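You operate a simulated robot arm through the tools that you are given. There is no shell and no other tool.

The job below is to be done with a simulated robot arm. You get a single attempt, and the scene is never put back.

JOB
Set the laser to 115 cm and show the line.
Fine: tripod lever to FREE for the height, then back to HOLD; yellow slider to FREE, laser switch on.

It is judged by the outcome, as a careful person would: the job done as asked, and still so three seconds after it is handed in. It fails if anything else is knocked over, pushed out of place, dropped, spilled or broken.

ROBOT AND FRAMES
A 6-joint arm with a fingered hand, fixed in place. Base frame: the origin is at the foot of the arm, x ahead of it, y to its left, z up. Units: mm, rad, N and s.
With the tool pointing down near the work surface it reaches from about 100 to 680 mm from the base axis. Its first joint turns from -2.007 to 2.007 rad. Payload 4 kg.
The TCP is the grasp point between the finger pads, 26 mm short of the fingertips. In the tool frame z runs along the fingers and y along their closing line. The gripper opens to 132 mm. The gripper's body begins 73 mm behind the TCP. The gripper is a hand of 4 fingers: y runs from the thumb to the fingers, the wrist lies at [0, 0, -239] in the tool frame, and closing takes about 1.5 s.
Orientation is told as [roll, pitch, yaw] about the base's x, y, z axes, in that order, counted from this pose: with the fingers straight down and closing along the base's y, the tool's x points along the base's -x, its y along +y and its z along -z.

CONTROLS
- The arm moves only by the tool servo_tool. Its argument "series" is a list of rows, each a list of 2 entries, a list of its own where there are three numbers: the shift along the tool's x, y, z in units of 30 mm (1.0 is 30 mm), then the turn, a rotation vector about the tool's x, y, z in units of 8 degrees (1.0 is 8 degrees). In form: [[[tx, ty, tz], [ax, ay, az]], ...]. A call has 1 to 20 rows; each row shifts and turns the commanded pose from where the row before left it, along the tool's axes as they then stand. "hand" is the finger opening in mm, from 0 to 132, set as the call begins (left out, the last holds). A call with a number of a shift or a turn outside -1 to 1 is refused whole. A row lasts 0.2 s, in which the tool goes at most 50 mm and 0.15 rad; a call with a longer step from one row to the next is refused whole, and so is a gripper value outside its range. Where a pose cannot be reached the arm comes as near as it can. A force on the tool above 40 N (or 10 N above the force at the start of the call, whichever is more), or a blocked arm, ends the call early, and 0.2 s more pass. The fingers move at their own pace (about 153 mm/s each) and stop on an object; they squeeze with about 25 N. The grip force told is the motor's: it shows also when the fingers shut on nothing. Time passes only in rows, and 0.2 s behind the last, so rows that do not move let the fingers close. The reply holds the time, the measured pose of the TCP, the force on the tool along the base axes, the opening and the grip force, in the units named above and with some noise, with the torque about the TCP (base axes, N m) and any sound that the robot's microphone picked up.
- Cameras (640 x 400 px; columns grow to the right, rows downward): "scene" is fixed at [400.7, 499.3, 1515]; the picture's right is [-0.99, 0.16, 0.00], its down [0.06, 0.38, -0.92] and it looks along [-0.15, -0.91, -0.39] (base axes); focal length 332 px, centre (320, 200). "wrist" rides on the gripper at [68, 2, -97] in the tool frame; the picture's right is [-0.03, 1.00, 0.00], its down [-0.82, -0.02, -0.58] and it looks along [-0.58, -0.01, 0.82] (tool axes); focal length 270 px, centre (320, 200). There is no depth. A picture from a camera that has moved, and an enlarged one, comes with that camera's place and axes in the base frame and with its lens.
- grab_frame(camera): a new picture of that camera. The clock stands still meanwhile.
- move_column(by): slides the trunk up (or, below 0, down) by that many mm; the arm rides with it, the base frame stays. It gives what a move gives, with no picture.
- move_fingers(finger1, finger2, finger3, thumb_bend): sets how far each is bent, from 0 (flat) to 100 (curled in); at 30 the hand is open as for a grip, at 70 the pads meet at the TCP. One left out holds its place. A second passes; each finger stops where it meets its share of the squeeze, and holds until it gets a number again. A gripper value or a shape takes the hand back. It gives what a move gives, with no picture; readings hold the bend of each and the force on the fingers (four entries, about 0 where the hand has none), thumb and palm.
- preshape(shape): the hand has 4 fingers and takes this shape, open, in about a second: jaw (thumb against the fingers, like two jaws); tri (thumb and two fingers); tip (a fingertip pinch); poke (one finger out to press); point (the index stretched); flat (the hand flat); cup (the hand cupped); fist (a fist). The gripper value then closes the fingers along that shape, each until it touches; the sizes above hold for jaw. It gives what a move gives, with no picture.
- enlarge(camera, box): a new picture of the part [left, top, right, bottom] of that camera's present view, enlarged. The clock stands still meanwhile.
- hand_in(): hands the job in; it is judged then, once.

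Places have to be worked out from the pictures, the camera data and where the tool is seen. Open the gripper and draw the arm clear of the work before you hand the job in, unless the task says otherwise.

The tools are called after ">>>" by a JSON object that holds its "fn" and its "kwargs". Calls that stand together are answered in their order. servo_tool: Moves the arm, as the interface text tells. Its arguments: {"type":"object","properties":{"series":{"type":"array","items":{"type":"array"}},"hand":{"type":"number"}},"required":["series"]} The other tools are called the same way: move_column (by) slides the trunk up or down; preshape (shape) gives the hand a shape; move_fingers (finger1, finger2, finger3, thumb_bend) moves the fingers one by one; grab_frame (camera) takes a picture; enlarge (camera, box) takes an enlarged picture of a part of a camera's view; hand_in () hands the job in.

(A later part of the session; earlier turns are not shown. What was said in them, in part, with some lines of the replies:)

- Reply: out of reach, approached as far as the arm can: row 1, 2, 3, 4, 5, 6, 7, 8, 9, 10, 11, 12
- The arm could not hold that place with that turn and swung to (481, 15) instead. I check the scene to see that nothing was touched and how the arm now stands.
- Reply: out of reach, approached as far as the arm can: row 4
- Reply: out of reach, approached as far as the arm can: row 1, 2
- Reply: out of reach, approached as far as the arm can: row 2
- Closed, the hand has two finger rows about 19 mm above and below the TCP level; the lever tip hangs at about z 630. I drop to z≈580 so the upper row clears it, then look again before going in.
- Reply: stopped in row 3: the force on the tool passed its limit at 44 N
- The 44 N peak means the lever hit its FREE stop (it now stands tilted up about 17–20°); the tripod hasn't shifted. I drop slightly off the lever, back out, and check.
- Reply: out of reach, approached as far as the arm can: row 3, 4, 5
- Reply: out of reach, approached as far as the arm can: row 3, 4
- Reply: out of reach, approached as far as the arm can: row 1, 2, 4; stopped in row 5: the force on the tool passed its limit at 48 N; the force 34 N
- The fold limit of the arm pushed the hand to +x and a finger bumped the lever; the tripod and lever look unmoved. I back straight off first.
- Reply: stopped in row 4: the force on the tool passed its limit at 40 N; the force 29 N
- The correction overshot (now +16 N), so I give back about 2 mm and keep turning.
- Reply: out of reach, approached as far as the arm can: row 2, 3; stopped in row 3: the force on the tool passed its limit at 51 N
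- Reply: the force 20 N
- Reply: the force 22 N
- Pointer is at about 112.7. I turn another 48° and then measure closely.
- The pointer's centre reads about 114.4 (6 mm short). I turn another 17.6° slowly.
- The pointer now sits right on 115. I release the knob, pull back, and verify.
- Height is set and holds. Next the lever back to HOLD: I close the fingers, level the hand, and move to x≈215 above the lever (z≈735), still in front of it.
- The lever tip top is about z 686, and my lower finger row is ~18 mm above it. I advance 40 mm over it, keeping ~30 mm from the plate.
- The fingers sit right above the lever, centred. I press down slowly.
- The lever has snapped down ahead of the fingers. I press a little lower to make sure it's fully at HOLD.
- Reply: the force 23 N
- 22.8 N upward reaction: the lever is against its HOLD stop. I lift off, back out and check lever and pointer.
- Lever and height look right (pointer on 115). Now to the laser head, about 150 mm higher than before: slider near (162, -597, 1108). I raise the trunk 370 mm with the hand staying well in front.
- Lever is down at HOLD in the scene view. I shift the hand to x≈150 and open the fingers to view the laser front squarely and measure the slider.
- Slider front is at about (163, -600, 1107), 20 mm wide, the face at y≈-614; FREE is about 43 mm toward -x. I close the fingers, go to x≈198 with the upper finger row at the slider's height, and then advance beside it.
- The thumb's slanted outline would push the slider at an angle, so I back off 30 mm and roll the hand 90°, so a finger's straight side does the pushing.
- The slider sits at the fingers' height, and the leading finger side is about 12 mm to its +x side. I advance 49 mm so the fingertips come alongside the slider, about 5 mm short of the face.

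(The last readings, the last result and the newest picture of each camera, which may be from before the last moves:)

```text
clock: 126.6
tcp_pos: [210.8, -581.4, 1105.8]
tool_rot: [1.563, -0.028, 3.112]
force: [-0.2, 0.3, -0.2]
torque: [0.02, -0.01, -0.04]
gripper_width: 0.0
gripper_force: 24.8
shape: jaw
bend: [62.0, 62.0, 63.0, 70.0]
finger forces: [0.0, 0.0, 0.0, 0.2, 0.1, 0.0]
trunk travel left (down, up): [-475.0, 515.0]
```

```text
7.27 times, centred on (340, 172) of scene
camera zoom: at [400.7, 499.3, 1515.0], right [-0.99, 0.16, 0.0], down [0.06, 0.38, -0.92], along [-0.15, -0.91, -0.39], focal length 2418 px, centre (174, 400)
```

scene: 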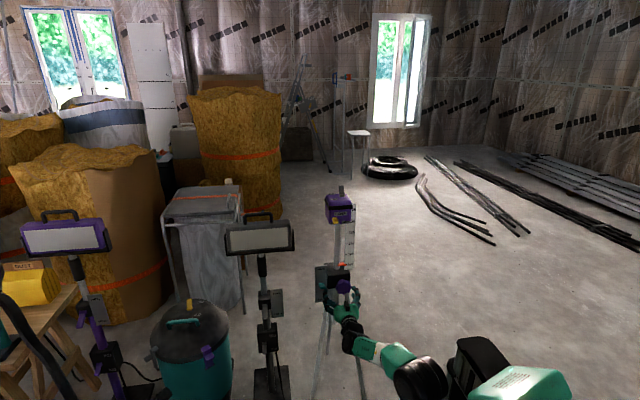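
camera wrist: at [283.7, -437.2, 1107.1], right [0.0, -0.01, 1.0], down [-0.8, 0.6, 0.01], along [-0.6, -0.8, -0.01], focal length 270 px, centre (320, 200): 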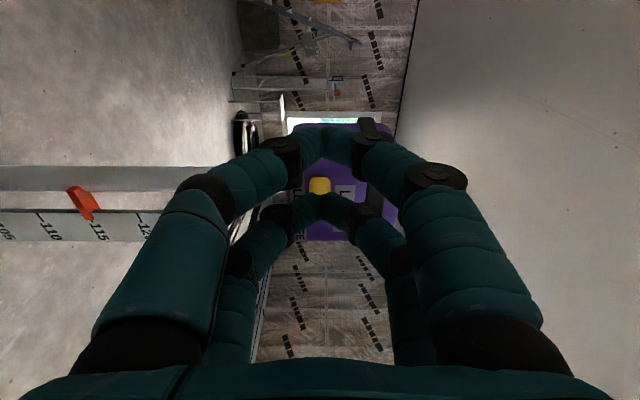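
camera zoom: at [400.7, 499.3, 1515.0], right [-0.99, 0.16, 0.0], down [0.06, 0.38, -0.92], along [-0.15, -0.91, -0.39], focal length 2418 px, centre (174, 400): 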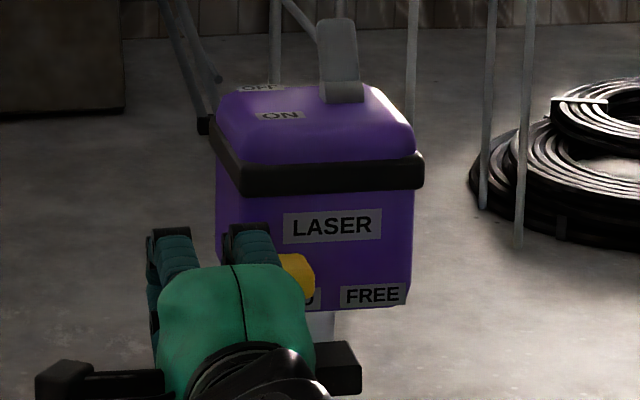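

Geometry is as planned; the slider is just beyond the leading finger on the -x side. I push toward -x in small steps, watching the force.

>>> {"fn": "servo_tool", "kwargs": {"series": [[[-0.25, 0, 0], [0, 0, 0]], [[-0.25, 0, 0], [0, 0, 0]], [[-0.2, 0, 0], [0, 0, 0]], [[0, 0, 0], [0, 0, 0]]]}}

>>> {"fn": "enlarge", "kwargs": {"camera": "wrist", "box": [220, 80, 420, 280]}}

>>> {"fn": "enlarge", "kwargs": {"camera": "scene", "box": [310, 145, 370, 200]}}

```text
clock: 127.6
tcp_pos: [189.6, -580.4, 1107.4]
tool_rot: [1.563, -0.028, 3.112]
force: [0.7, 0.1, -0.8]
torque: [0.06, -0.02, 0.01]
gripper_width: 0.2
gripper_force: 24.6
shape: jaw
bend: [62.0, 62.0, 62.0, 70.0]
finger forces: [0.0, 0.0, 0.0, 0.0, 0.0, 0.1]
trunk travel left (down, up): [-475.0, 515.0]
```

```text
2.00 times, centred on (320, 180) of wrist
camera zoom: at [261.5, -484.7, 1107.4], right [0.0, -0.01, 1.0], down [-0.8, 0.6, 0.01], along [-0.6, -0.8, -0.01], focal length 541 px, centre (320, 240)
```

zoom: 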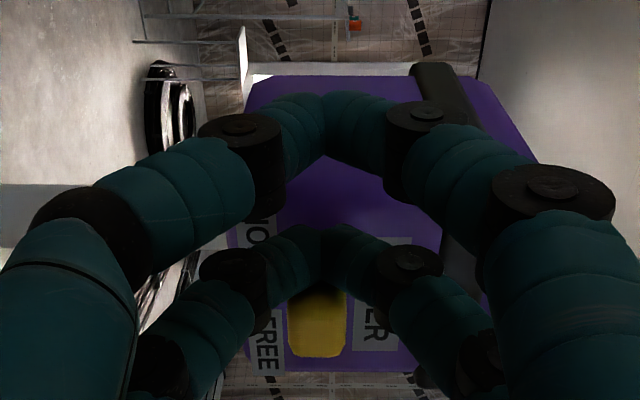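

```text
7.27 times, centred on (340, 172) of scene
camera zoom: at [400.7, 499.3, 1515.0], right [-0.99, 0.16, 0.0], down [0.06, 0.38, -0.92], along [-0.15, -0.91, -0.39], focal length 2418 px, centre (174, 400)
```

zoom: 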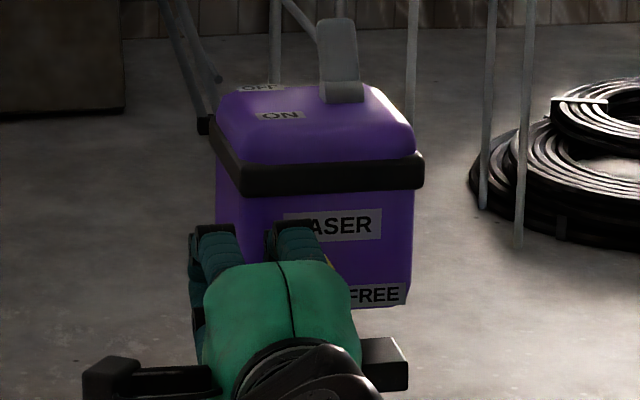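

The slider is moving with hardly any force (now about x 143). I continue pushing toward FREE.

>>> {"fn": "servo_tool", "kwargs": {"series": [[[-0.25, 0, 0], [0, 0, 0]], [[-0.25, 0, 0], [0, 0, 0]], [[-0.1, 0, 0], [0, 0, 0]], [[0, 0, 0], [0, 0, 0]]]}}

>>> {"fn": "enlarge", "kwargs": {"camera": "wrist", "box": [220, 80, 420, 280]}}

>>> {"fn": "enlarge", "kwargs": {"camera": "scene", "box": [310, 145, 370, 200]}}

```text
clock: 128.6
tcp_pos: [171.2, -579.4, 1106.3]
tool_rot: [1.562, -0.026, 3.111]
force: [0.6, -0.8, -0.5]
torque: [0.0, -0.02, 0.05]
gripper_width: 0.1
gripper_force: 24.9
shape: jaw
bend: [62.0, 62.0, 62.0, 70.0]
finger forces: [0.1, 0.0, 0.1, 0.1, 0.1, 0.0]
trunk travel left (down, up): [-475.0, 515.0]
```

```text
2.00 times, centred on (320, 180) of wrist
camera zoom: at [243.3, -483.9, 1107.8], right [0.0, -0.01, 1.0], down [-0.8, 0.6, 0.01], along [-0.6, -0.8, -0.01], focal length 541 px, centre (320, 240)
```

zoom: 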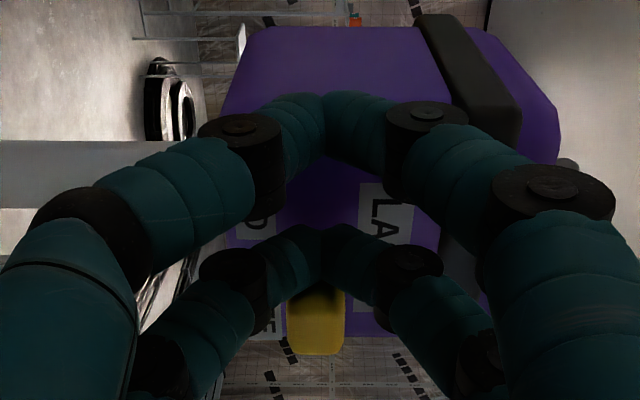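

```text
7.27 times, centred on (340, 172) of scene
camera zoom: at [400.7, 499.3, 1515.0], right [-0.99, 0.16, 0.0], down [0.06, 0.38, -0.92], along [-0.15, -0.91, -0.39], focal length 2418 px, centre (174, 400)
```

zoom: 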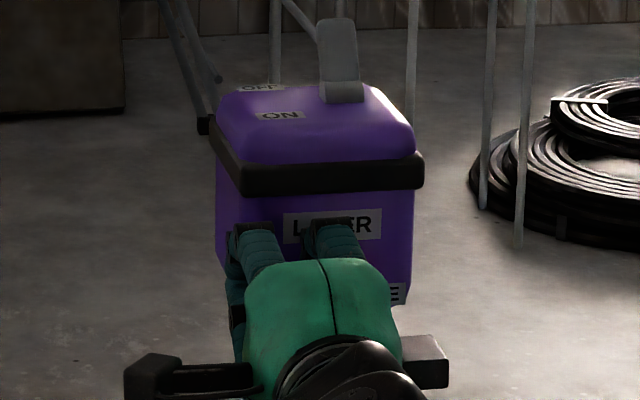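

Slider is at about x 125. I nudge further in small steps to the end of its travel.

>>> {"fn": "servo_tool", "kwargs": {"series": [[[-0.12, 0, 0], [0, 0, 0]], [[-0.12, 0, 0], [0, 0, 0]], [[0, 0, 0], [0, 0, 0]]]}}

>>> {"fn": "enlarge", "kwargs": {"camera": "wrist", "box": [220, 80, 420, 280]}}

```text
clock: 129.4
tcp_pos: [165.1, -581.0, 1107.6]
tool_rot: [1.562, -0.029, 3.11]
force: [0.3, -1.0, -1.1]
torque: [0.02, -0.01, 0.05]
gripper_width: 0.0
gripper_force: 25.2
shape: jaw
bend: [62.0, 62.0, 62.0, 70.0]
finger forces: [0.0, 0.1, 0.1, 0.0, 0.1, 0.0]
trunk travel left (down, up): [-475.0, 515.0]
```

```text
2.00 times, centred on (320, 180) of wrist
camera zoom: at [236.2, -483.8, 1108.1], right [0.0, -0.01, 1.0], down [-0.8, 0.6, 0.01], along [-0.6, -0.8, -0.01], focal length 541 px, centre (320, 240)
```

zoom: 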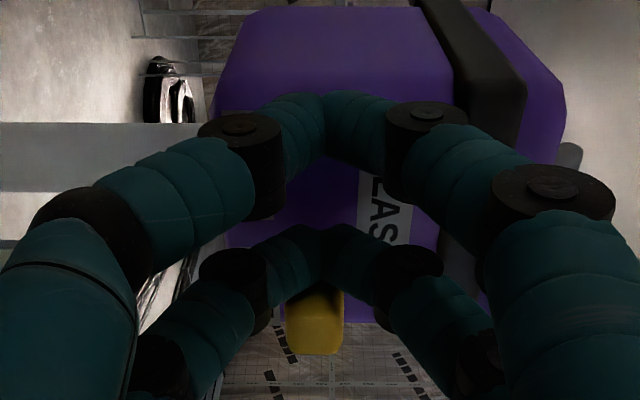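

No stop felt yet; I push one more small step and compare.

>>> {"fn": "servo_tool", "kwargs": {"series": [[[-0.12, 0, 0], [0, 0, 0]], [[0, 0, 0], [0, 0, 0]]]}}

>>> {"fn": "enlarge", "kwargs": {"camera": "wrist", "box": [220, 80, 420, 280]}}

```text
clock: 130.0
tcp_pos: [160.3, -578.6, 1106.2]
tool_rot: [1.561, -0.028, 3.112]
force: [0.7, -0.8, -0.4]
torque: [0.03, -0.01, -0.01]
gripper_width: 0.0
gripper_force: 25.0
shape: jaw
bend: [62.0, 62.0, 62.0, 70.0]
finger forces: [0.0, 0.0, 0.1, 0.0, 0.0, 0.0]
trunk travel left (down, up): [-475.0, 515.0]
```

```text
2.00 times, centred on (320, 180) of wrist
camera zoom: at [232.3, -483.7, 1108.2], right [0.0, -0.01, 1.0], down [-0.8, 0.6, 0.01], along [-0.6, -0.8, -0.01], focal length 541 px, centre (320, 240)
```

zoom: 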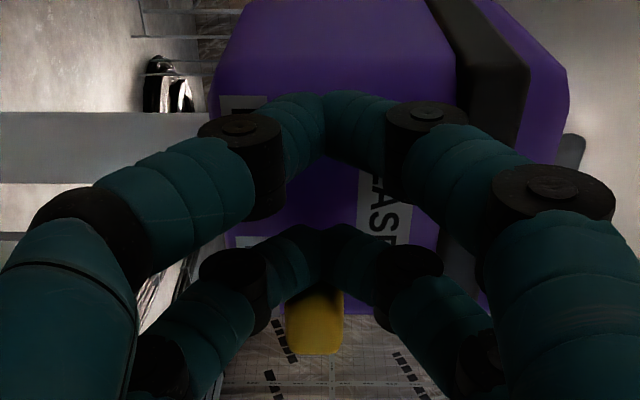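

It still travels with the finger. I back the hand off to +x and look where the slider stands relative to the FREE label.

>>> {"fn": "servo_tool", "kwargs": {"series": [[[0.4, 0, 0], [0, 0, 0]], [[0.4, 0, -0.3], [0, 0, 0]], [[0.4, 0, -0.6], [0, 0, 0]], [[0.4, 0, -0.8], [0, 0, 0]], [[0.4, 0, -0.5], [0, 0, 0]], [[0, 0, 0], [0, 0, 0]]]}}

>>> {"fn": "enlarge", "kwargs": {"camera": "scene", "box": [310, 145, 370, 200]}}

>>> {"fn": "grab_frame", "kwargs": {"camera": "wrist"}}

```text
clock: 131.4
tcp_pos: [222.5, -514.8, 1104.6]
tool_rot: [1.56, -0.028, 3.112]
force: [0.0, -0.4, 0.1]
torque: [-0.01, 0.02, 0.0]
gripper_width: 0.0
gripper_force: 25.1
shape: jaw
bend: [62.0, 62.0, 63.0, 70.0]
finger forces: [0.1, 0.0, 0.0, 0.0, 0.0, 0.1]
trunk travel left (down, up): [-475.0, 515.0]
```

```text
7.27 times, centred on (340, 172) of scene
camera zoom: at [400.7, 499.3, 1515.0], right [-0.99, 0.16, 0.0], down [0.06, 0.38, -0.92], along [-0.15, -0.91, -0.39], focal length 2418 px, centre (174, 400)
```

zoom: 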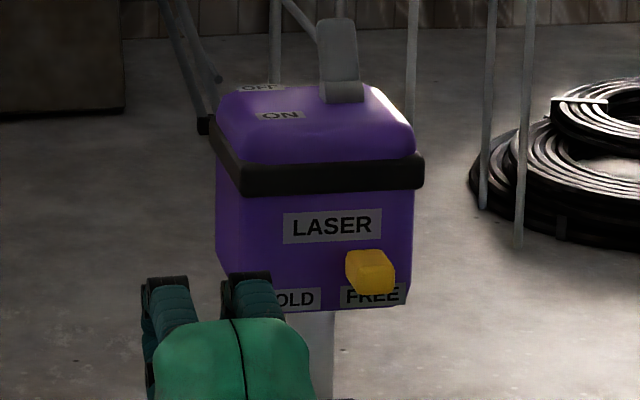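

```text
taken
camera wrist: at [294.5, -419.2, 1106.9], right [0.0, -0.01, 1.0], down [-0.8, 0.6, 0.01], along [-0.6, -0.8, -0.01], focal length 270 px, centre (320, 200)
```

wrist: 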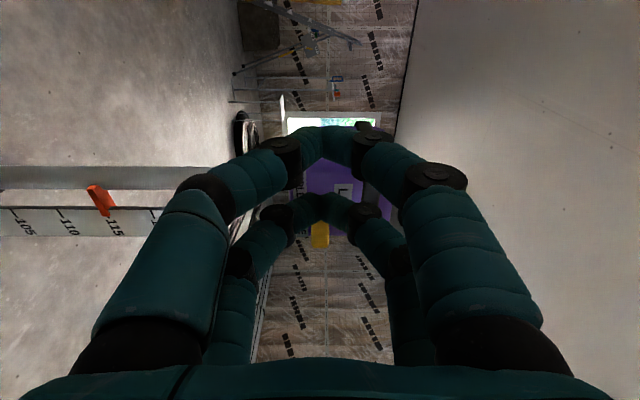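

The slider is at the FREE label, nearly at its end. To be sure it's fully home I return and press gently in 2 mm steps until I feel the stop.

>>> {"fn": "servo_tool", "kwargs": {"series": [[[-0.4, 0, 0.5], [0, 0, 0]], [[-0.4, 0, 0.8], [0, 0, 0]], [[-0.4, 0, 0.6], [0, 0, 0]], [[-0.4, 0.03, 0.3], [0, 0, 0]], [[-0.35, 0, 0], [0, 0, 0]], [[0, 0, 0], [0, 0, 0]]]}}

>>> {"fn": "servo_tool", "kwargs": {"series": [[[-0.07, 0, 0], [0, 0, 0]], [[-0.07, 0, 0], [0, 0, 0]], [[0, 0, 0], [0, 0, 0]]]}}

```text
clock: 132.8
tcp_pos: [161.5, -579.8, 1107.3]
tool_rot: [1.561, -0.027, 3.112]
force: [0.0, -0.5, -0.9]
torque: [0.01, 0.0, -0.02]
gripper_width: 0.3
gripper_force: 24.9
shape: jaw
bend: [62.0, 62.0, 63.0, 70.0]
finger forces: [0.0, 0.0, 0.0, 0.0, 0.0, 0.1]
trunk travel left (down, up): [-475.0, 515.0]
```

```text
clock: 133.6
tcp_pos: [158.4, -578.3, 1107.8]
tool_rot: [1.562, -0.026, 3.111]
force: [1.2, -0.9, 0.0]
torque: [0.0, -0.01, -0.01]
gripper_width: 0.0
gripper_force: 24.6
shape: jaw
bend: [62.0, 62.0, 63.0, 70.0]
finger forces: [0.0, 0.0, 0.0, 0.0, 0.0, 0.0]
trunk travel left (down, up): [-475.0, 515.0]
```

>>> {"fn": "servo_tool", "kwargs": {"series": [[[-0.07, 0, 0], [0, 0, 0]], [[-0.05, 0, 0], [0, 0, 0]], [[0, 0, 0], [0, 0, 0]]]}}

>>> {"fn": "enlarge", "kwargs": {"camera": "wrist", "box": [220, 80, 420, 280]}}

```text
clock: 134.4
tcp_pos: [153.8, -579.1, 1107.5]
tool_rot: [1.562, -0.028, 3.113]
force: [2.1, -0.9, -0.6]
torque: [-0.02, 0.0, 0.03]
gripper_width: 0.1
gripper_force: 25.1
shape: jaw
bend: [62.0, 62.0, 63.0, 70.0]
finger forces: [0.0, 0.0, 0.0, 0.1, 0.0, 0.0]
trunk travel left (down, up): [-475.0, 515.0]
```

```text
2.00 times, centred on (320, 180) of wrist
camera zoom: at [226.2, -483.7, 1109.0], right [0.0, -0.01, 1.0], down [-0.8, 0.6, 0.01], along [-0.6, -0.8, -0.01], focal length 541 px, centre (320, 240)
```

zoom: 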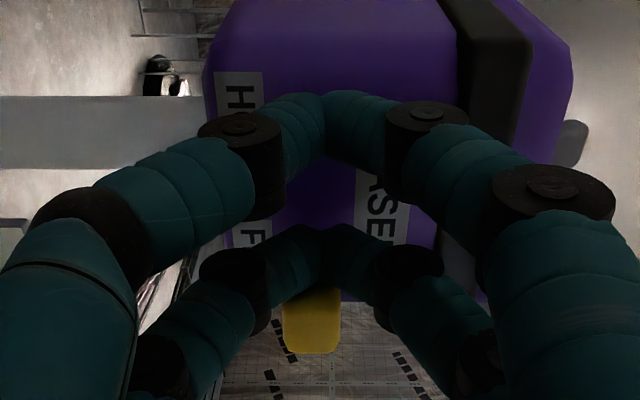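

A light 2 N resistance appears. I check the scene view for the slider and the laser body.

>>> {"fn": "enlarge", "kwargs": {"camera": "scene", "box": [310, 145, 370, 200]}}

```text
7.27 times, centred on (340, 172) of scene
camera zoom: at [400.7, 499.3, 1515.0], right [-0.99, 0.16, 0.0], down [0.06, 0.38, -0.92], along [-0.15, -0.91, -0.39], focal length 2418 px, centre (174, 400)
```

zoom: 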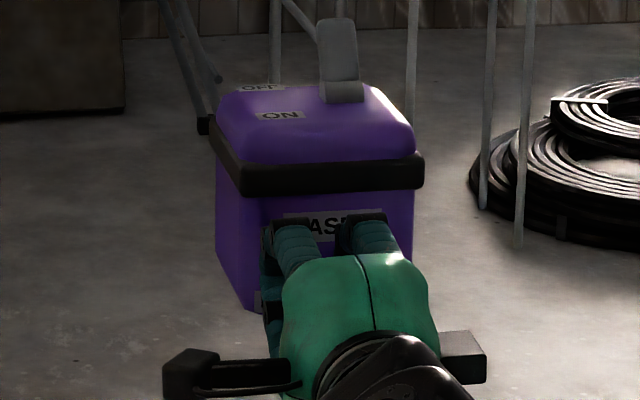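

The body hasn't moved. I back off again to see the slider.

>>> {"fn": "servo_tool", "kwargs": {"series": [[[0.4, 0, 0], [0, 0, 0]], [[0.4, 0, -0.2], [0, 0, 0]], [[0.4, 0, -0.6], [0, 0, 0]], [[0.4, 0, -0.8], [0, 0, 0]], [[0.5, 0, -0.6], [0, 0, 0]], [[0.2, 0, 0], [0, 0, 0]], [[0, 0, 0], [0, 0, 0]]]}}

>>> {"fn": "enlarge", "kwargs": {"camera": "scene", "box": [310, 145, 370, 200]}}

```text
clock: 136.0
tcp_pos: [223.1, -515.6, 1107.1]
tool_rot: [1.562, -0.027, 3.113]
force: [-0.3, 0.3, -0.2]
torque: [0.01, -0.04, 0.01]
gripper_width: 0.1
gripper_force: 25.4
shape: jaw
bend: [62.0, 62.0, 63.0, 70.0]
finger forces: [0.0, 0.0, 0.0, 0.1, 0.1, 0.0]
trunk travel left (down, up): [-475.0, 515.0]
```

```text
7.27 times, centred on (340, 172) of scene
camera zoom: at [400.7, 499.3, 1515.0], right [-0.99, 0.16, 0.0], down [0.06, 0.38, -0.92], along [-0.15, -0.91, -0.39], focal length 2418 px, centre (174, 400)
```

zoom: 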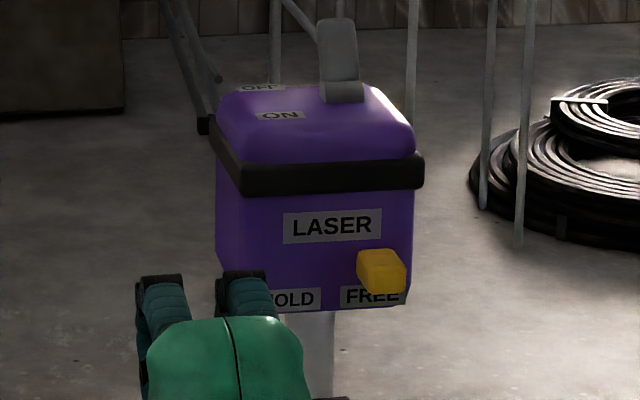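

Allowing for parallax the slider now sits right at FREE, at its stop. Next the switch on top: its lever tip is near (123, -682, 1211), leaning to OFF (-y); I want to pull it to +y. I first roll the hand toward θ = -180° (camera on top), checking the wrist range as I go.

>>> {"fn": "servo_tool", "kwargs": {"series": [[[0, 0, 0], [0, 0, -1]], [[0, 0, 0], [0, 0, -1]], [[0, 0, 0], [0, 0, -1]], [[0, 0, 0], [0, 0, -1]], [[0, 0, 0], [0, 0, -1]], [[0, 0, 0], [0, 0, -1]], [[0, 0, 0], [0, 0, -1]], [[0, 0, 0], [0, 0, -1]], [[0, 0, 0], [0, 0, -1]], [[0, 0, 0], [0, 0, -1]], [[0, 0, 0], [0, 0, -1]], [[0, 0, 0], [0, 0, -1]], [[0, 0, 0], [0, 0, -1]], [[0, 0, 0], [0, 0, -1]], [[0, 0, 0], [0, 0, -1]], [[0, 0, 0], [0, 0, -1]], [[0, 0, 0], [0, 0, -1]], [[0, 0, 0], [0, 0, -1]], [[0, 0, 0], [0, 0, -1]], [[0, 0, 0], [0, 0, -1]]]}}

>>> {"fn": "servo_tool", "kwargs": {"series": [[[0, 0, 0], [0, 0, -1]], [[0, 0, 0], [0, 0, -1]], [[0, 0, 0], [0, 0, -1]], [[0, 0, 0], [0, 0, -1]], [[0, 0, 0], [0, 0, -1]], [[0, 0, 0], [0, 0, -1]], [[0, 0, 0], [0, 0, 0]]]}}

```text
clock: 140.2
tcp_pos: [224.1, -515.9, 1105.9]
tool_rot: [-1.561, -0.317, -0.033]
force: [-0.5, 0.2, -0.3]
torque: [0.01, -0.01, 0.01]
gripper_width: 0.0
gripper_force: 24.6
shape: jaw
bend: [62.0, 62.0, 63.0, 70.0]
finger forces: [0.0, 0.0, 0.0, 0.1, 0.1, 0.0]
trunk travel left (down, up): [-475.0, 515.0]
```

```text
clock: 141.8
tcp_pos: [225.4, -515.3, 1107.4]
tool_rot: [-1.562, 0.519, -0.027]
force: [0.0, 0.8, 0.5]
torque: [0.04, -0.01, 0.0]
gripper_width: 0.0
gripper_force: 25.3
shape: jaw
bend: [62.0, 62.0, 63.0, 70.0]
finger forces: [0.1, 0.1, 0.1, 0.0, 0.0, 0.0]
trunk travel left (down, up): [-475.0, 515.0]
```

At -120°, fine. I continue toward -180° in two smaller groups.

>>> {"fn": "servo_tool", "kwargs": {"series": [[[0, 0, 0], [0, 0, -1]], [[0, 0, 0], [0, 0, -1]], [[0, 0, 0], [0, 0, -1]], [[0, 0, 0], [0, 0, 0]]]}}

>>> {"fn": "servo_tool", "kwargs": {"series": [[[0, 0, 0], [0, 0, -1]], [[0, 0, 0], [0, 0, -1]], [[0, 0, 0], [0, 0, 0]]]}}

```text
clock: 142.8
tcp_pos: [225.7, -515.8, 1106.8]
tool_rot: [-1.558, 0.938, -0.019]
force: [-0.6, 0.3, 0.7]
torque: [-0.02, -0.04, 0.0]
gripper_width: 0.3
gripper_force: 24.9
shape: jaw
bend: [62.0, 62.0, 63.0, 70.0]
finger forces: [0.0, 0.0, 0.0, 0.0, 0.0, 0.0]
trunk travel left (down, up): [-475.0, 515.0]
```

```text
clock: 143.6
tcp_pos: [225.2, -515.2, 1106.3]
tool_rot: [-1.55, 1.218, -0.01]
force: [-0.3, 0.3, 0.0]
torque: [-0.04, -0.02, 0.0]
gripper_width: 0.3
gripper_force: 24.9
shape: jaw
bend: [62.0, 62.0, 63.0, 70.0]
finger forces: [0.1, 0.0, 0.0, 0.0, 0.0, 0.0]
trunk travel left (down, up): [-475.0, 515.0]
```

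>>> {"fn": "servo_tool", "kwargs": {"series": [[[0, 0, 0], [0, 0, -0.8]], [[0, 0, 0], [0, 0, -0.8]], [[0, 0, 0], [0, 0, -0.8]], [[0, 0, 0], [0, 0, 0]]]}}

>>> {"fn": "grab_frame", "kwargs": {"camera": "wrist"}}

>>> {"fn": "grab_frame", "kwargs": {"camera": "scene"}}

```text
clock: 144.6
tcp_pos: [225.2, -515.6, 1106.1]
tool_rot: [-1.185, 1.551, 0.355]
force: [0.3, 0.2, -0.4]
torque: [-0.03, -0.01, 0.01]
gripper_width: 0.0
gripper_force: 25.1
shape: jaw
bend: [62.0, 62.0, 63.0, 70.0]
finger forces: [0.1, 0.0, 0.1, 0.0, 0.0, 0.0]
trunk travel left (down, up): [-475.0, 515.0]
```

```text
taken
camera wrist: at [225.5, -418.0, 1175.9], right [-1.0, 0.03, -0.05], down [0.05, 0.58, -0.81], along [0.0, -0.81, -0.58], focal length 270 px, centre (320, 200)
```

wrist: 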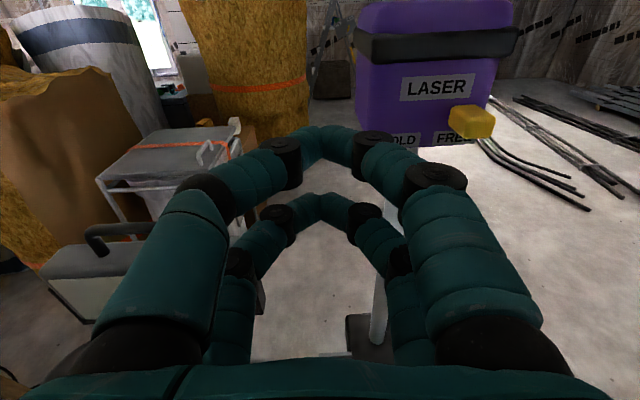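

```text
taken
```

scene: 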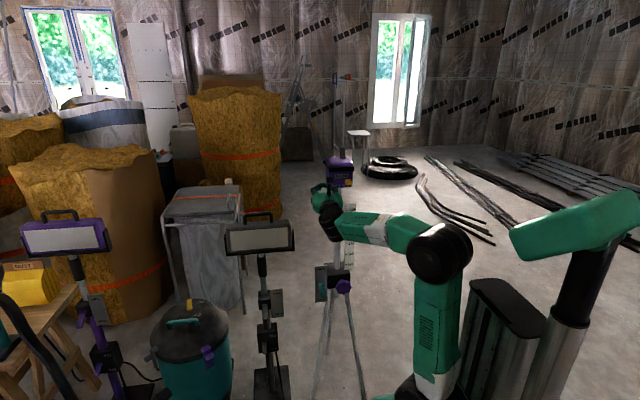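

Now the camera is on top with a natural view and the arm is well placed. I raise the trunk 125 mm and shift to x≈124 in front of and above the switch.

>>> {"fn": "move_column", "kwargs": {"by": 125}}

>>> {"fn": "servo_tool", "kwargs": {"hand": 70, "series": [[[0, 0.7, 0], [0, 0, 0]], [[0, 0.7, 0], [0, 0, 0]], [[0, 0.7, 0], [0, 0, 0]], [[0, 0.7, 0], [0, 0, 0]], [[0, 0.55, 0], [0, 0, 0]], [[0, 0, 0], [0, 0, 0]]]}}

>>> {"fn": "grab_frame", "kwargs": {"camera": "wrist"}}

>>> {"fn": "enlarge", "kwargs": {"camera": "scene", "box": [300, 120, 400, 200]}}

```text
clock: 146.2
tcp_pos: [225.1, -515.8, 1231.3]
tool_rot: [-1.205, 1.547, 0.333]
force: [0.7, -0.2, 1.0]
torque: [0.0, -0.01, -0.02]
gripper_width: 0.0
gripper_force: 25.3
shape: jaw
bend: [62.0, 62.0, 63.0, 70.0]
finger forces: [0.0, 0.0, 0.0, 0.0, 0.1, 0.0]
trunk travel left (down, up): [-600.0, 390.0]
```

```text
clock: 147.6
tcp_pos: [125.2, -512.1, 1227.5]
tool_rot: [-1.192, 1.548, 0.348]
force: [0.5, 0.3, -0.2]
torque: [0.01, -0.03, 0.01]
gripper_width: 69.3
gripper_force: 0.0
shape: jaw
bend: [72.0, 72.0, 72.0, 70.0]
finger forces: [0.1, 0.1, 0.0, 0.0, 0.0, 0.0]
trunk travel left (down, up): [-600.0, 390.0]
```

```text
taken
camera wrist: at [125.0, -414.8, 1298.5], right [-1.0, 0.03, -0.05], down [0.06, 0.58, -0.81], along [0.0, -0.81, -0.58], focal length 270 px, centre (320, 200)
```

wrist: 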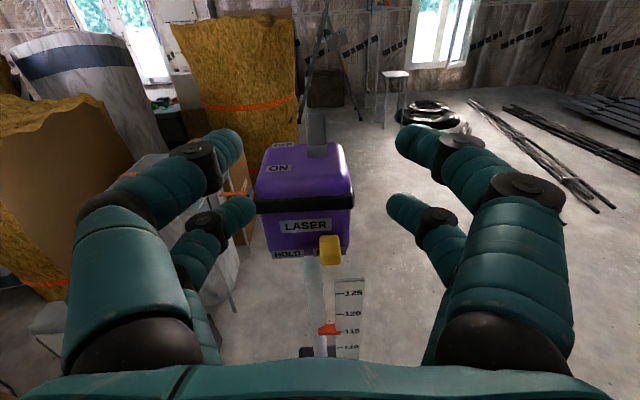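

```text
5.00 times, centred on (350, 160) of scene
camera zoom: at [400.7, 499.3, 1515.0], right [-0.99, 0.16, 0.0], down [0.06, 0.38, -0.92], along [-0.15, -0.91, -0.39], focal length 1662 px, centre (170, 400)
```

zoom: 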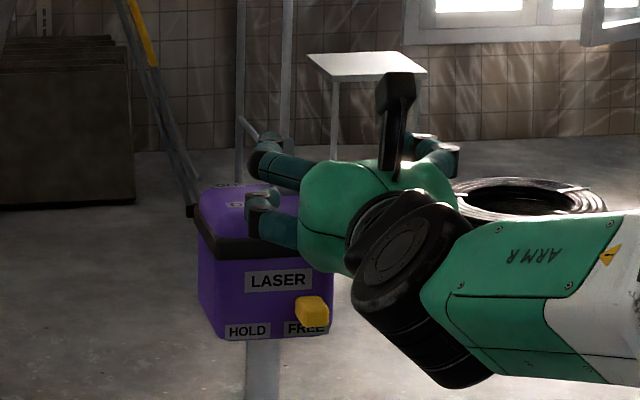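

An excellent view. I enlarge the laser top to locate the switch lever.

>>> {"fn": "enlarge", "kwargs": {"camera": "wrist", "box": [240, 90, 370, 270]}}

>>> {"fn": "enlarge", "kwargs": {"camera": "wrist", "box": [290, 270, 370, 360]}}

```text
2.22 times, centred on (305, 180) of wrist
camera zoom: at [125.0, -414.8, 1298.5], right [-1.0, 0.03, -0.05], down [0.06, 0.58, -0.81], along [0.0, -0.81, -0.58], focal length 601 px, centre (353, 244)
```

zoom: 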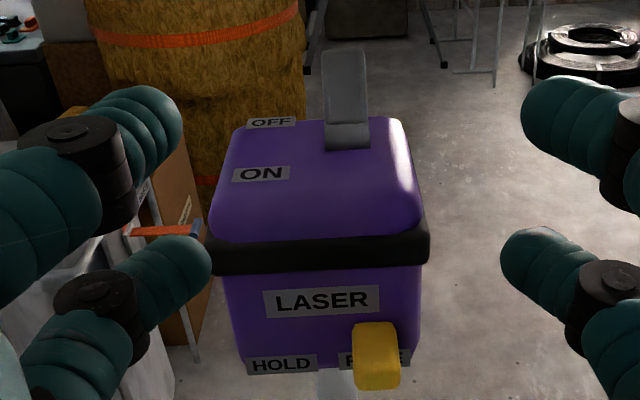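

```text
4.44 times, centred on (330, 315) of wrist
camera zoom: at [125.0, -414.8, 1298.5], right [-1.0, 0.03, -0.05], down [0.06, 0.58, -0.81], along [0.0, -0.81, -0.58], focal length 1201 px, centre (276, -311)
```

zoom: 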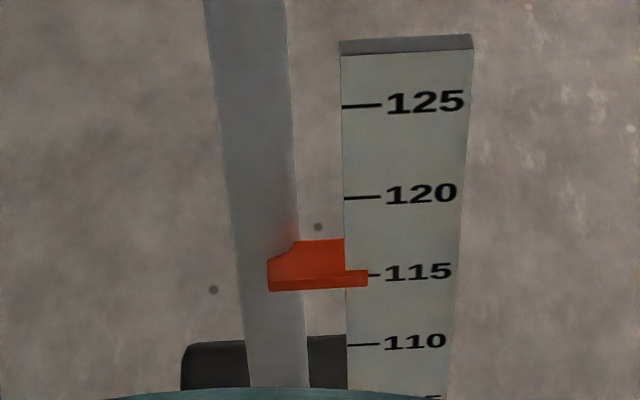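

Lever tip is at about (124.5, -682, 1211), base at y≈-655, z≈1180; and from here too the pointer reads 115. I straighten the hand's small yaw/roll error, lower to z≈1220, and advance part way with the fingers open 70 mm.

>>> {"fn": "servo_tool", "kwargs": {"series": [[[0, 0, 0], [0.25, 0, 0]], [[0, 0, 0], [0, 0, -0.35]], [[-0.25, 0, 0.5], [0, 0, 0]], [[0, 0, 0.8], [0, 0, 0]], [[0, 0, 0.8], [0, 0, 0]], [[0, 0, 0.8], [0, 0, 0]], [[0, 0, 0.8], [0, 0, 0]], [[0, 0, 0], [0, 0, 0]]]}}

>>> {"fn": "grab_frame", "kwargs": {"camera": "wrist"}}

>>> {"fn": "enlarge", "kwargs": {"camera": "scene", "box": [300, 120, 400, 200]}}

```text
clock: 149.4
tcp_pos: [124.0, -624.0, 1221.2]
tool_rot: [1.313, 1.544, 2.888]
force: [-0.6, -1.1, -0.5]
torque: [0.03, 0.0, 0.0]
gripper_width: 69.4
gripper_force: 0.0
shape: jaw
bend: [72.0, 72.0, 72.0, 70.0]
finger forces: [0.0, 0.0, 0.0, 0.0, 0.1, 0.0]
trunk travel left (down, up): [-600.0, 390.0]
```

```text
taken
camera wrist: at [125.0, -526.6, 1290.5], right [-1.0, 0.0, 0.0], down [0.0, 0.58, -0.81], along [0.0, -0.81, -0.58], focal length 270 px, centre (320, 200)
```

wrist: 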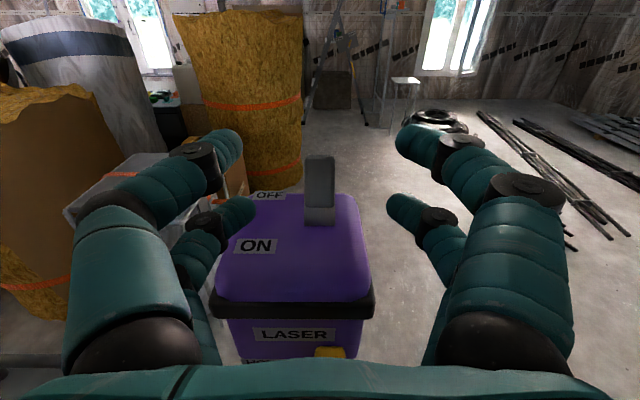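

```text
5.00 times, centred on (350, 160) of scene
camera zoom: at [400.7, 499.3, 1515.0], right [-0.99, 0.16, 0.0], down [0.06, 0.38, -0.92], along [-0.15, -0.91, -0.39], focal length 1662 px, centre (170, 400)
```

zoom: 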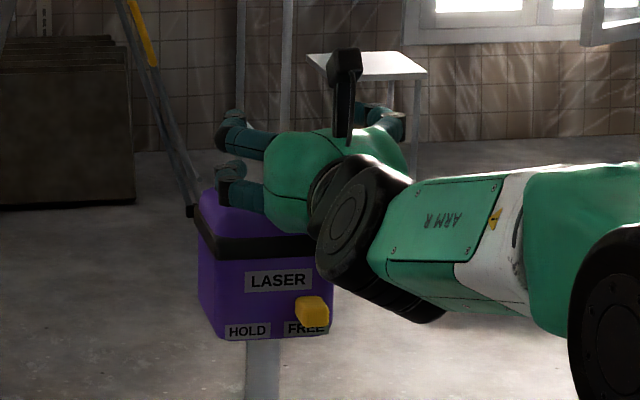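

Perfectly aligned: lever centred at x≈125, tip around (−688, 1209). I advance 48 mm so the lower fingers flank the lever.

>>> {"fn": "servo_tool", "kwargs": {"series": [[[0, 0, 0.4], [0, 0, 0]], [[0, -0.03, 0.4], [0, 0, 0]], [[0, 0, 0.4], [0, 0, 0]], [[0, 0, 0.4], [0, 0, 0]], [[0, 0, 0], [0, 0, 0]]]}}

>>> {"fn": "grab_frame", "kwargs": {"camera": "wrist"}}

>>> {"fn": "enlarge", "kwargs": {"camera": "scene", "box": [300, 120, 400, 200]}}

```text
clock: 150.6
tcp_pos: [125.8, -672.2, 1219.6]
tool_rot: [1.299, 1.543, 2.876]
force: [-0.4, 0.5, 0.3]
torque: [0.0, 0.0, 0.04]
gripper_width: 69.5
gripper_force: 0.1
shape: jaw
bend: [72.0, 72.0, 72.0, 70.0]
finger forces: [0.0, 0.0, 0.0, 0.1, 0.0, 0.1]
trunk travel left (down, up): [-600.0, 390.0]
```

```text
taken
camera wrist: at [126.5, -574.6, 1289.8], right [-1.0, 0.0, 0.0], down [0.0, 0.58, -0.81], along [0.0, -0.81, -0.58], focal length 270 px, centre (320, 200)
```

wrist: 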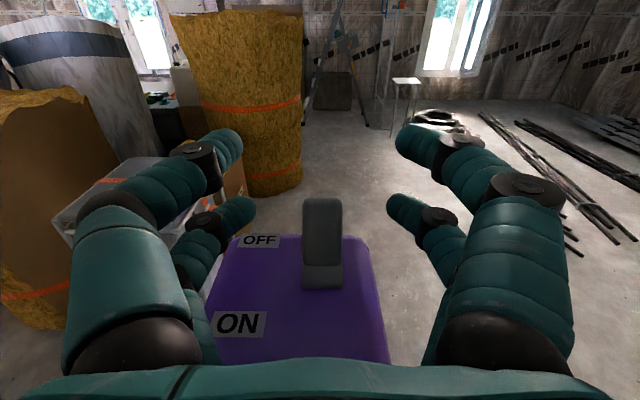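

```text
5.00 times, centred on (350, 160) of scene
camera zoom: at [400.7, 499.3, 1515.0], right [-0.99, 0.16, 0.0], down [0.06, 0.38, -0.92], along [-0.15, -0.91, -0.39], focal length 1662 px, centre (170, 400)
```

zoom: 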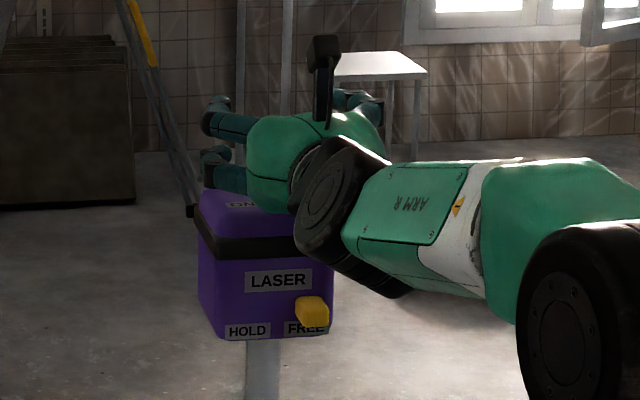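

The lower finger pair flanks the lever tip nicely. I close on it.

>>> {"fn": "servo_tool", "kwargs": {"hand": 8, "series": [[[0, 0, 0], [0, 0, 0]], [[0, 0, 0], [0, 0, 0]], [[0, 0, 0], [0, 0, 0]], [[0, 0, 0], [0, 0, 0]], [[0, 0, 0], [0, 0, 0]], [[0, 0, 0], [0, 0, 0]], [[0, 0, 0], [0, 0, 0]]]}}

>>> {"fn": "grab_frame", "kwargs": {"camera": "wrist"}}

```text
clock: 152.2
tcp_pos: [127.2, -671.7, 1220.0]
tool_rot: [1.308, 1.543, 2.884]
force: [-0.8, 0.1, -0.6]
torque: [0.02, 0.04, -0.05]
gripper_width: 9.0
gripper_force: 0.0
shape: jaw
bend: [71.0, 71.0, 71.0, 70.0]
finger forces: [0.0, 2.0, 1.4, 0.1, 0.0, 0.0]
trunk travel left (down, up): [-600.0, 390.0]
```

```text
taken
camera wrist: at [126.5, -574.3, 1289.9], right [-1.0, 0.0, 0.0], down [0.0, 0.58, -0.81], along [0.0, -0.81, -0.58], focal length 270 px, centre (320, 200)
```

wrist: 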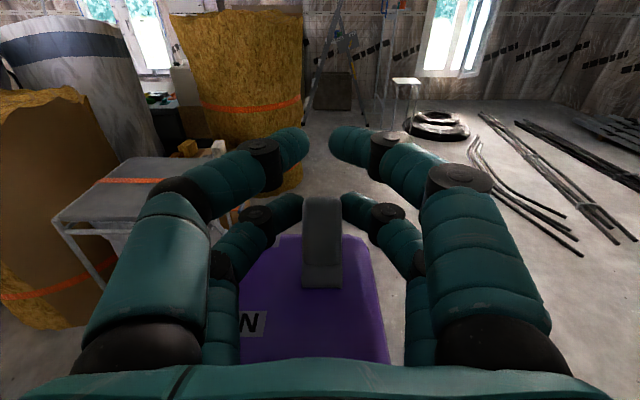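

The fingers now touch the lever on both sides. I close fully and read the forces before pulling.

>>> {"fn": "servo_tool", "kwargs": {"hand": 0, "series": [[[0, 0, 0], [0, 0, 0]], [[0, 0, 0], [0, 0, 0]], [[0, 0, 0], [0, 0, 0]]]}}

>>> {"fn": "enlarge", "kwargs": {"camera": "wrist", "box": [220, 120, 420, 320]}}

```text
clock: 153.0
tcp_pos: [126.5, -671.6, 1219.9]
tool_rot: [1.303, 1.544, 2.88]
force: [0.1, -0.2, 0.6]
torque: [0.0, 0.0, -0.02]
gripper_width: 0.0
gripper_force: 25.0
shape: jaw
bend: [62.0, 73.0, 73.0, 70.0]
finger forces: [0.0, 0.0, 0.1, 0.1, 0.0, 0.0]
trunk travel left (down, up): [-600.0, 390.0]
```

```text
2.00 times, centred on (320, 220) of wrist
camera zoom: at [126.6, -574.5, 1289.8], right [-1.0, 0.0, 0.0], down [0.0, 0.58, -0.81], along [0.0, -0.81, -0.58], focal length 541 px, centre (320, 160)
```

zoom: 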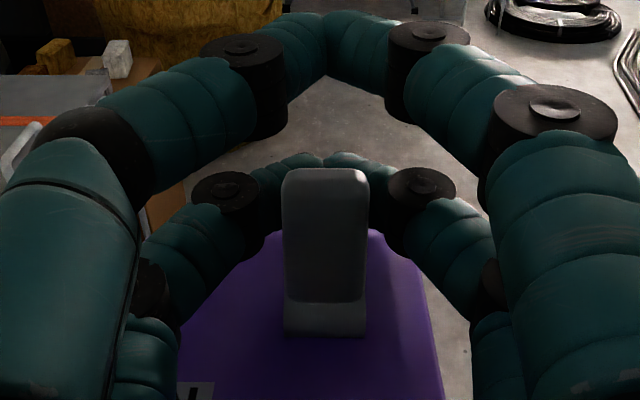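

The lower fingers have closed behind the lever, forming a hook. I now pull toward +y in small steps to flip it to ON.

>>> {"fn": "servo_tool", "kwargs": {"series": [[[0, 0, -0.25], [0, 0, 0]], [[0, 0, -0.25], [0, 0, 0]], [[0, 0, -0.25], [0, 0, 0]], [[0, 0, 0], [0, 0, 0]]]}}

>>> {"fn": "grab_frame", "kwargs": {"camera": "wrist"}}

```text
clock: 154.0
tcp_pos: [125.9, -651.5, 1219.0]
tool_rot: [1.306, 1.544, 2.883]
force: [0.9, -32.1, 9.8]
torque: [-0.71, -0.02, -0.1]
gripper_width: 0.0
gripper_force: 25.2
shape: jaw
bend: [62.0, 72.0, 72.0, 70.0]
finger forces: [0.0, 24.6, 29.6, 0.0, 0.0, 0.1]
trunk travel left (down, up): [-600.0, 390.0]
```

```text
taken
camera wrist: at [125.7, -555.6, 1289.1], right [-1.0, 0.0, 0.0], down [0.0, 0.58, -0.81], along [0.0, -0.81, -0.58], focal length 270 px, centre (320, 200)
```

wrist: 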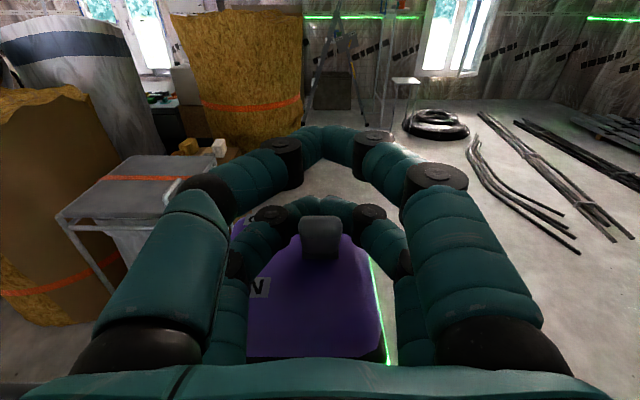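

The laser is on — a green line shows on the walls — and the lever is at its ON stop (32 N). I relax the pull at once, then lift straight up clear of the lever.

>>> {"fn": "servo_tool", "kwargs": {"series": [[[0, 0, 0.2], [0, 0, 0]], [[0, 0, 0.15], [0, 0, 0]], [[0, 0, 0], [0, 0, 0]]]}}

>>> {"fn": "enlarge", "kwargs": {"camera": "scene", "box": [290, 120, 400, 300]}}

>>> {"fn": "grab_frame", "kwargs": {"camera": "wrist"}}

```text
clock: 154.8
tcp_pos: [127.0, -659.1, 1219.5]
tool_rot: [1.276, 1.541, 2.852]
force: [-0.8, 0.0, 0.1]
torque: [0.0, 0.02, -0.01]
gripper_width: 0.3
gripper_force: 24.6
shape: jaw
bend: [62.0, 72.0, 72.0, 70.0]
finger forces: [0.0, 0.0, 0.0, 0.1, 0.0, 0.1]
trunk travel left (down, up): [-600.0, 390.0]
```

```text
2.22 times, centred on (345, 210) of scene
camera zoom: at [400.7, 499.3, 1515.0], right [-0.99, 0.16, 0.0], down [0.06, 0.38, -0.92], along [-0.15, -0.91, -0.39], focal length 739 px, centre (264, 178)
```

zoom: 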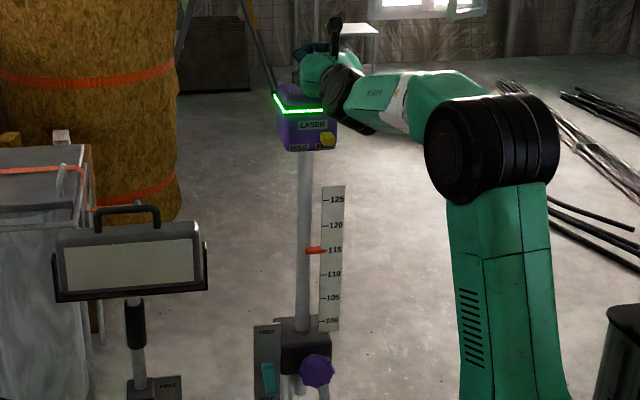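

```text
taken
camera wrist: at [126.2, -562.4, 1289.4], right [-1.0, 0.0, 0.0], down [0.0, 0.58, -0.81], along [0.0, -0.81, -0.58], focal length 270 px, centre (320, 200)
```

wrist: 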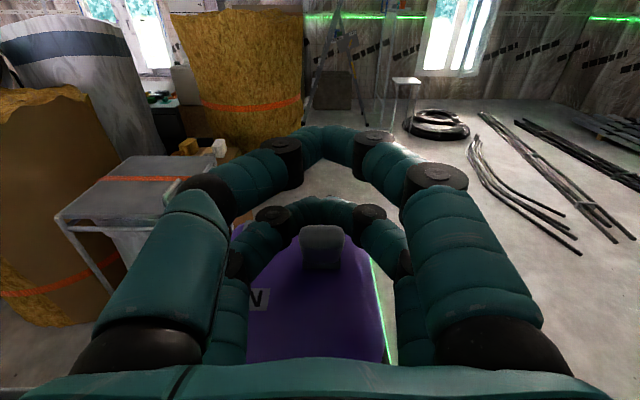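

Switch stays at ON. I lift 50 mm straight up, then retreat toward the robot.

>>> {"fn": "servo_tool", "kwargs": {"series": [[[0.35, 0, 0], [0, 0, 0]], [[0.45, 0, 0], [0, 0, 0]], [[0.5, 0, 0], [0, 0, 0]], [[0.5, 0, 0], [0, 0, 0]], [[0, 0, 0], [0, 0, 0]]]}}

>>> {"fn": "servo_tool", "kwargs": {"hand": 100, "series": [[[0.2, 0, -0.8], [0, 0, 0]], [[0, 0, -0.8], [0, 0, 0]], [[0, 0, -0.8], [0, 0, 0]], [[0, 0, -0.8], [0, 0, 0]], [[0, 0, -0.8], [0, 0, 0]], [[0, 0, -0.8], [0, 0, 0]], [[0, 0, 0], [0, 0, 0]]]}}

>>> {"fn": "grab_frame", "kwargs": {"camera": "scene"}}

>>> {"fn": "grab_frame", "kwargs": {"camera": "wrist"}}

```text
clock: 156.0
tcp_pos: [128.1, -659.1, 1274.4]
tool_rot: [1.317, 1.543, 2.894]
force: [-0.1, -0.8, -0.2]
torque: [-0.01, -0.01, 0.03]
gripper_width: 0.2
gripper_force: 24.7
shape: jaw
bend: [62.0, 72.0, 72.0, 70.0]
finger forces: [0.1, 0.0, 0.1, 0.0, 0.0, 0.0]
trunk travel left (down, up): [-600.0, 390.0]
```

```text
clock: 157.6
tcp_pos: [129.8, -514.4, 1281.3]
tool_rot: [1.318, 1.543, 2.893]
force: [0.3, 0.3, -0.3]
torque: [0.01, -0.01, -0.01]
gripper_width: 99.8
gripper_force: 0.1
shape: jaw
bend: [63.0, 63.0, 63.0, 50.0]
finger forces: [0.0, 0.0, 0.0, 0.0, 0.0, 0.0]
trunk travel left (down, up): [-600.0, 390.0]
```

```text
taken
```

scene: 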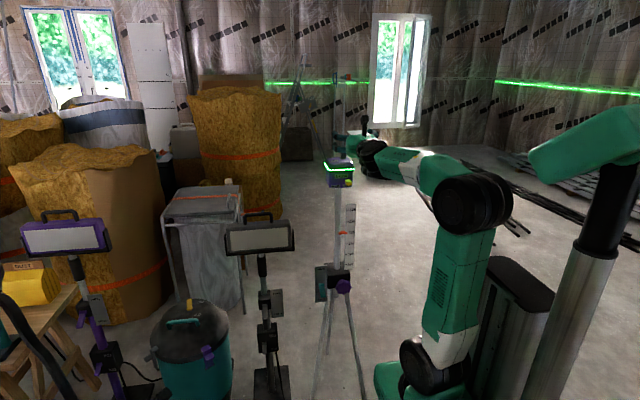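

```text
taken
camera wrist: at [128.1, -417.7, 1351.2], right [-1.0, 0.0, 0.0], down [0.0, 0.58, -0.81], along [0.0, -0.81, -0.58], focal length 270 px, centre (320, 200)
```

wrist: 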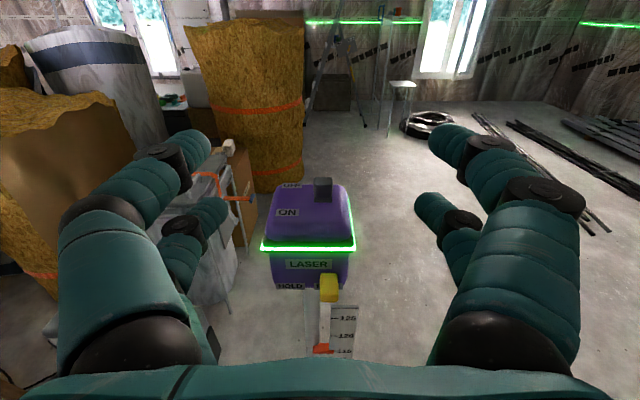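

The green line is on the walls. I check pointer, lever, slider and tripod position closely.

>>> {"fn": "enlarge", "kwargs": {"camera": "scene", "box": [335, 225, 365, 250]}}

>>> {"fn": "enlarge", "kwargs": {"camera": "scene", "box": [305, 255, 365, 305]}}

>>> {"fn": "enlarge", "kwargs": {"camera": "scene", "box": [310, 145, 370, 200]}}

>>> {"fn": "enlarge", "kwargs": {"camera": "wrist", "box": [250, 170, 370, 360]}}

```text
16.00 times, centred on (350, 238) of scene
camera zoom: at [400.7, 499.3, 1515.0], right [-0.99, 0.16, 0.0], down [0.06, 0.38, -0.92], along [-0.15, -0.91, -0.39], focal length 5319 px, centre (-160, -400)
```

zoom: 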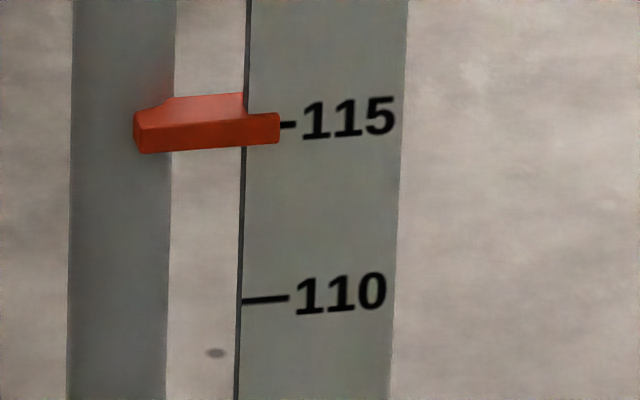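

```text
8.00 times, centred on (335, 280) of scene
camera zoom: at [400.7, 499.3, 1515.0], right [-0.99, 0.16, 0.0], down [0.06, 0.38, -0.92], along [-0.15, -0.91, -0.39], focal length 2660 px, centre (200, -440)
```

zoom: 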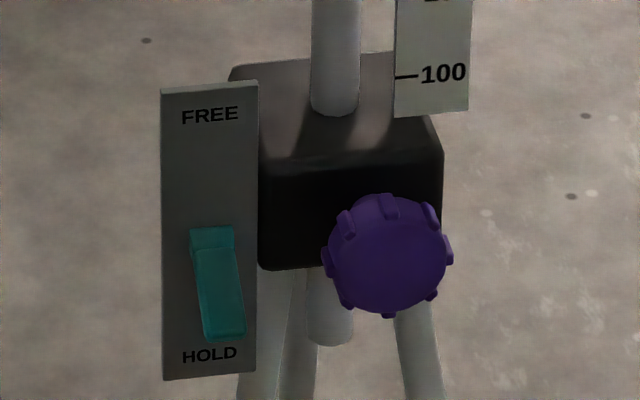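

```text
7.27 times, centred on (340, 172) of scene
camera zoom: at [400.7, 499.3, 1515.0], right [-0.99, 0.16, 0.0], down [0.06, 0.38, -0.92], along [-0.15, -0.91, -0.39], focal length 2418 px, centre (174, 400)
```

zoom: 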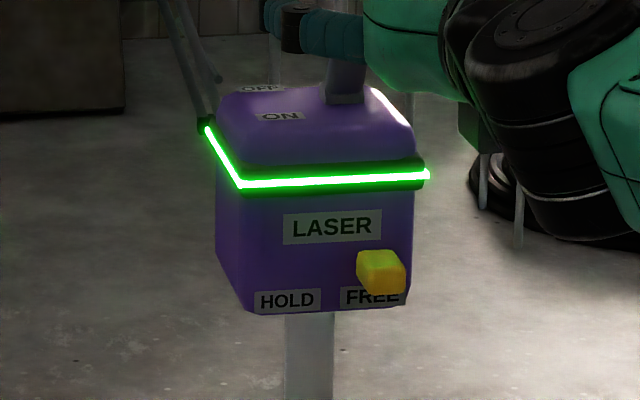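

```text
2.11 times, centred on (310, 265) of wrist
camera zoom: at [128.1, -417.7, 1351.2], right [-1.0, 0.0, 0.0], down [0.0, 0.58, -0.81], along [0.0, -0.81, -0.58], focal length 569 px, centre (341, 63)
```

zoom: 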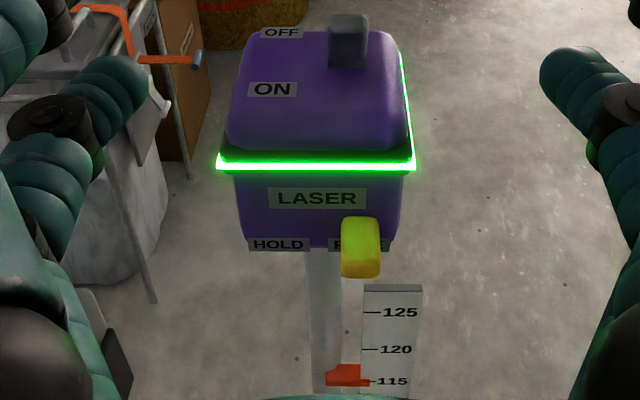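

Everything reads right: pointer on 115, lever at HOLD, slider at FREE, line on, tripod not shifted. I open the hand fully and raise the trunk to draw the arm clear.

>>> {"fn": "servo_tool", "kwargs": {"hand": 132, "series": [[[0.5, 0, 0], [0, 0, 0]], [[0.5, 0, 0], [0, 0, 0]], [[0, 0, 0], [0, 0, 0]], [[0, 0, 0], [0, 0, 0]]]}}

>>> {"fn": "move_column", "kwargs": {"by": 250}}

>>> {"fn": "grab_frame", "kwargs": {"camera": "scene"}}

>>> {"fn": "enlarge", "kwargs": {"camera": "scene", "box": [300, 140, 400, 300]}}

```text
clock: 158.6
tcp_pos: [128.9, -515.5, 1310.1]
tool_rot: [1.556, 1.546, 3.132]
force: [0.2, -0.7, 0.1]
torque: [-0.02, -0.01, -0.02]
gripper_width: 131.9
gripper_force: 0.1
shape: jaw
bend: [30.0, 30.0, 30.0, 30.0]
finger forces: [0.1, 0.0, 0.1, 0.0, 0.1, 0.1]
trunk travel left (down, up): [-600.0, 390.0]
```

```text
clock: 161.2
tcp_pos: [128.7, -516.0, 1559.1]
tool_rot: [1.554, 1.545, 3.133]
force: [0.1, 0.5, -0.3]
torque: [-0.01, -0.01, 0.01]
gripper_width: 131.8
gripper_force: 0.0
shape: jaw
bend: [30.0, 30.0, 30.0, 30.0]
finger forces: [0.1, 0.1, 0.1, 0.1, 0.0, 0.1]
trunk travel left (down, up): [-850.0, 140.0]
```

```text
taken
```

scene: 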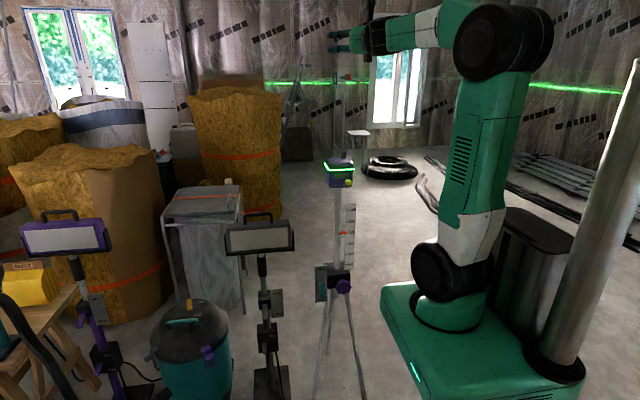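

```text
2.50 times, centred on (350, 220) of scene
camera zoom: at [400.7, 499.3, 1515.0], right [-0.99, 0.16, 0.0], down [0.06, 0.38, -0.92], along [-0.15, -0.91, -0.39], focal length 831 px, centre (245, 150)
```

zoom: 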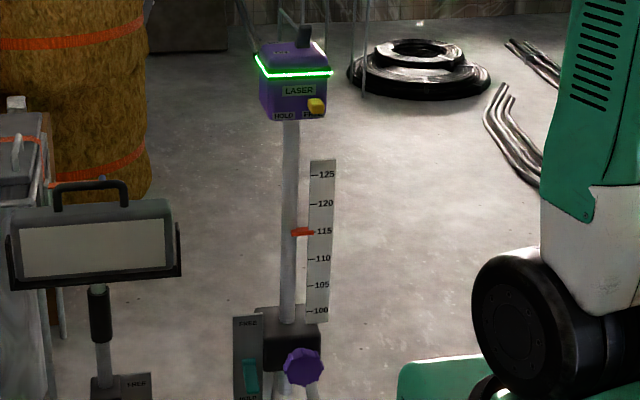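

The hand is open and well clear, the pointer is on 115, lever at HOLD, slider at FREE, the switch is on and the line is showing. I hand the job in.

>>> {"fn": "hand_in", "kwargs": {}}

```text
The job is handed in.
```

The laser is set to 115 cm with its line on, and I've handed the job in.

- **Height:** the pointer sits on the 115 mark, checked from the fixed camera and the wrist camera. I moved the tripod lever to FREE and raised the column with the purple knob. Then I put the lever back to HOLD.
- **Line:** the yellow slider is at FREE and the switch is at ON. A green line shows on the walls.
- **Surroundings:** the tripod stands where it did at the start in the camera view, and nothing was knocked over or dropped. I bumped the tripod lever once while lining up on the knob, and the fingers pulled briefly on the knob during the first grip. Neither moved anything.

The hand is open and raised well clear of the laser.
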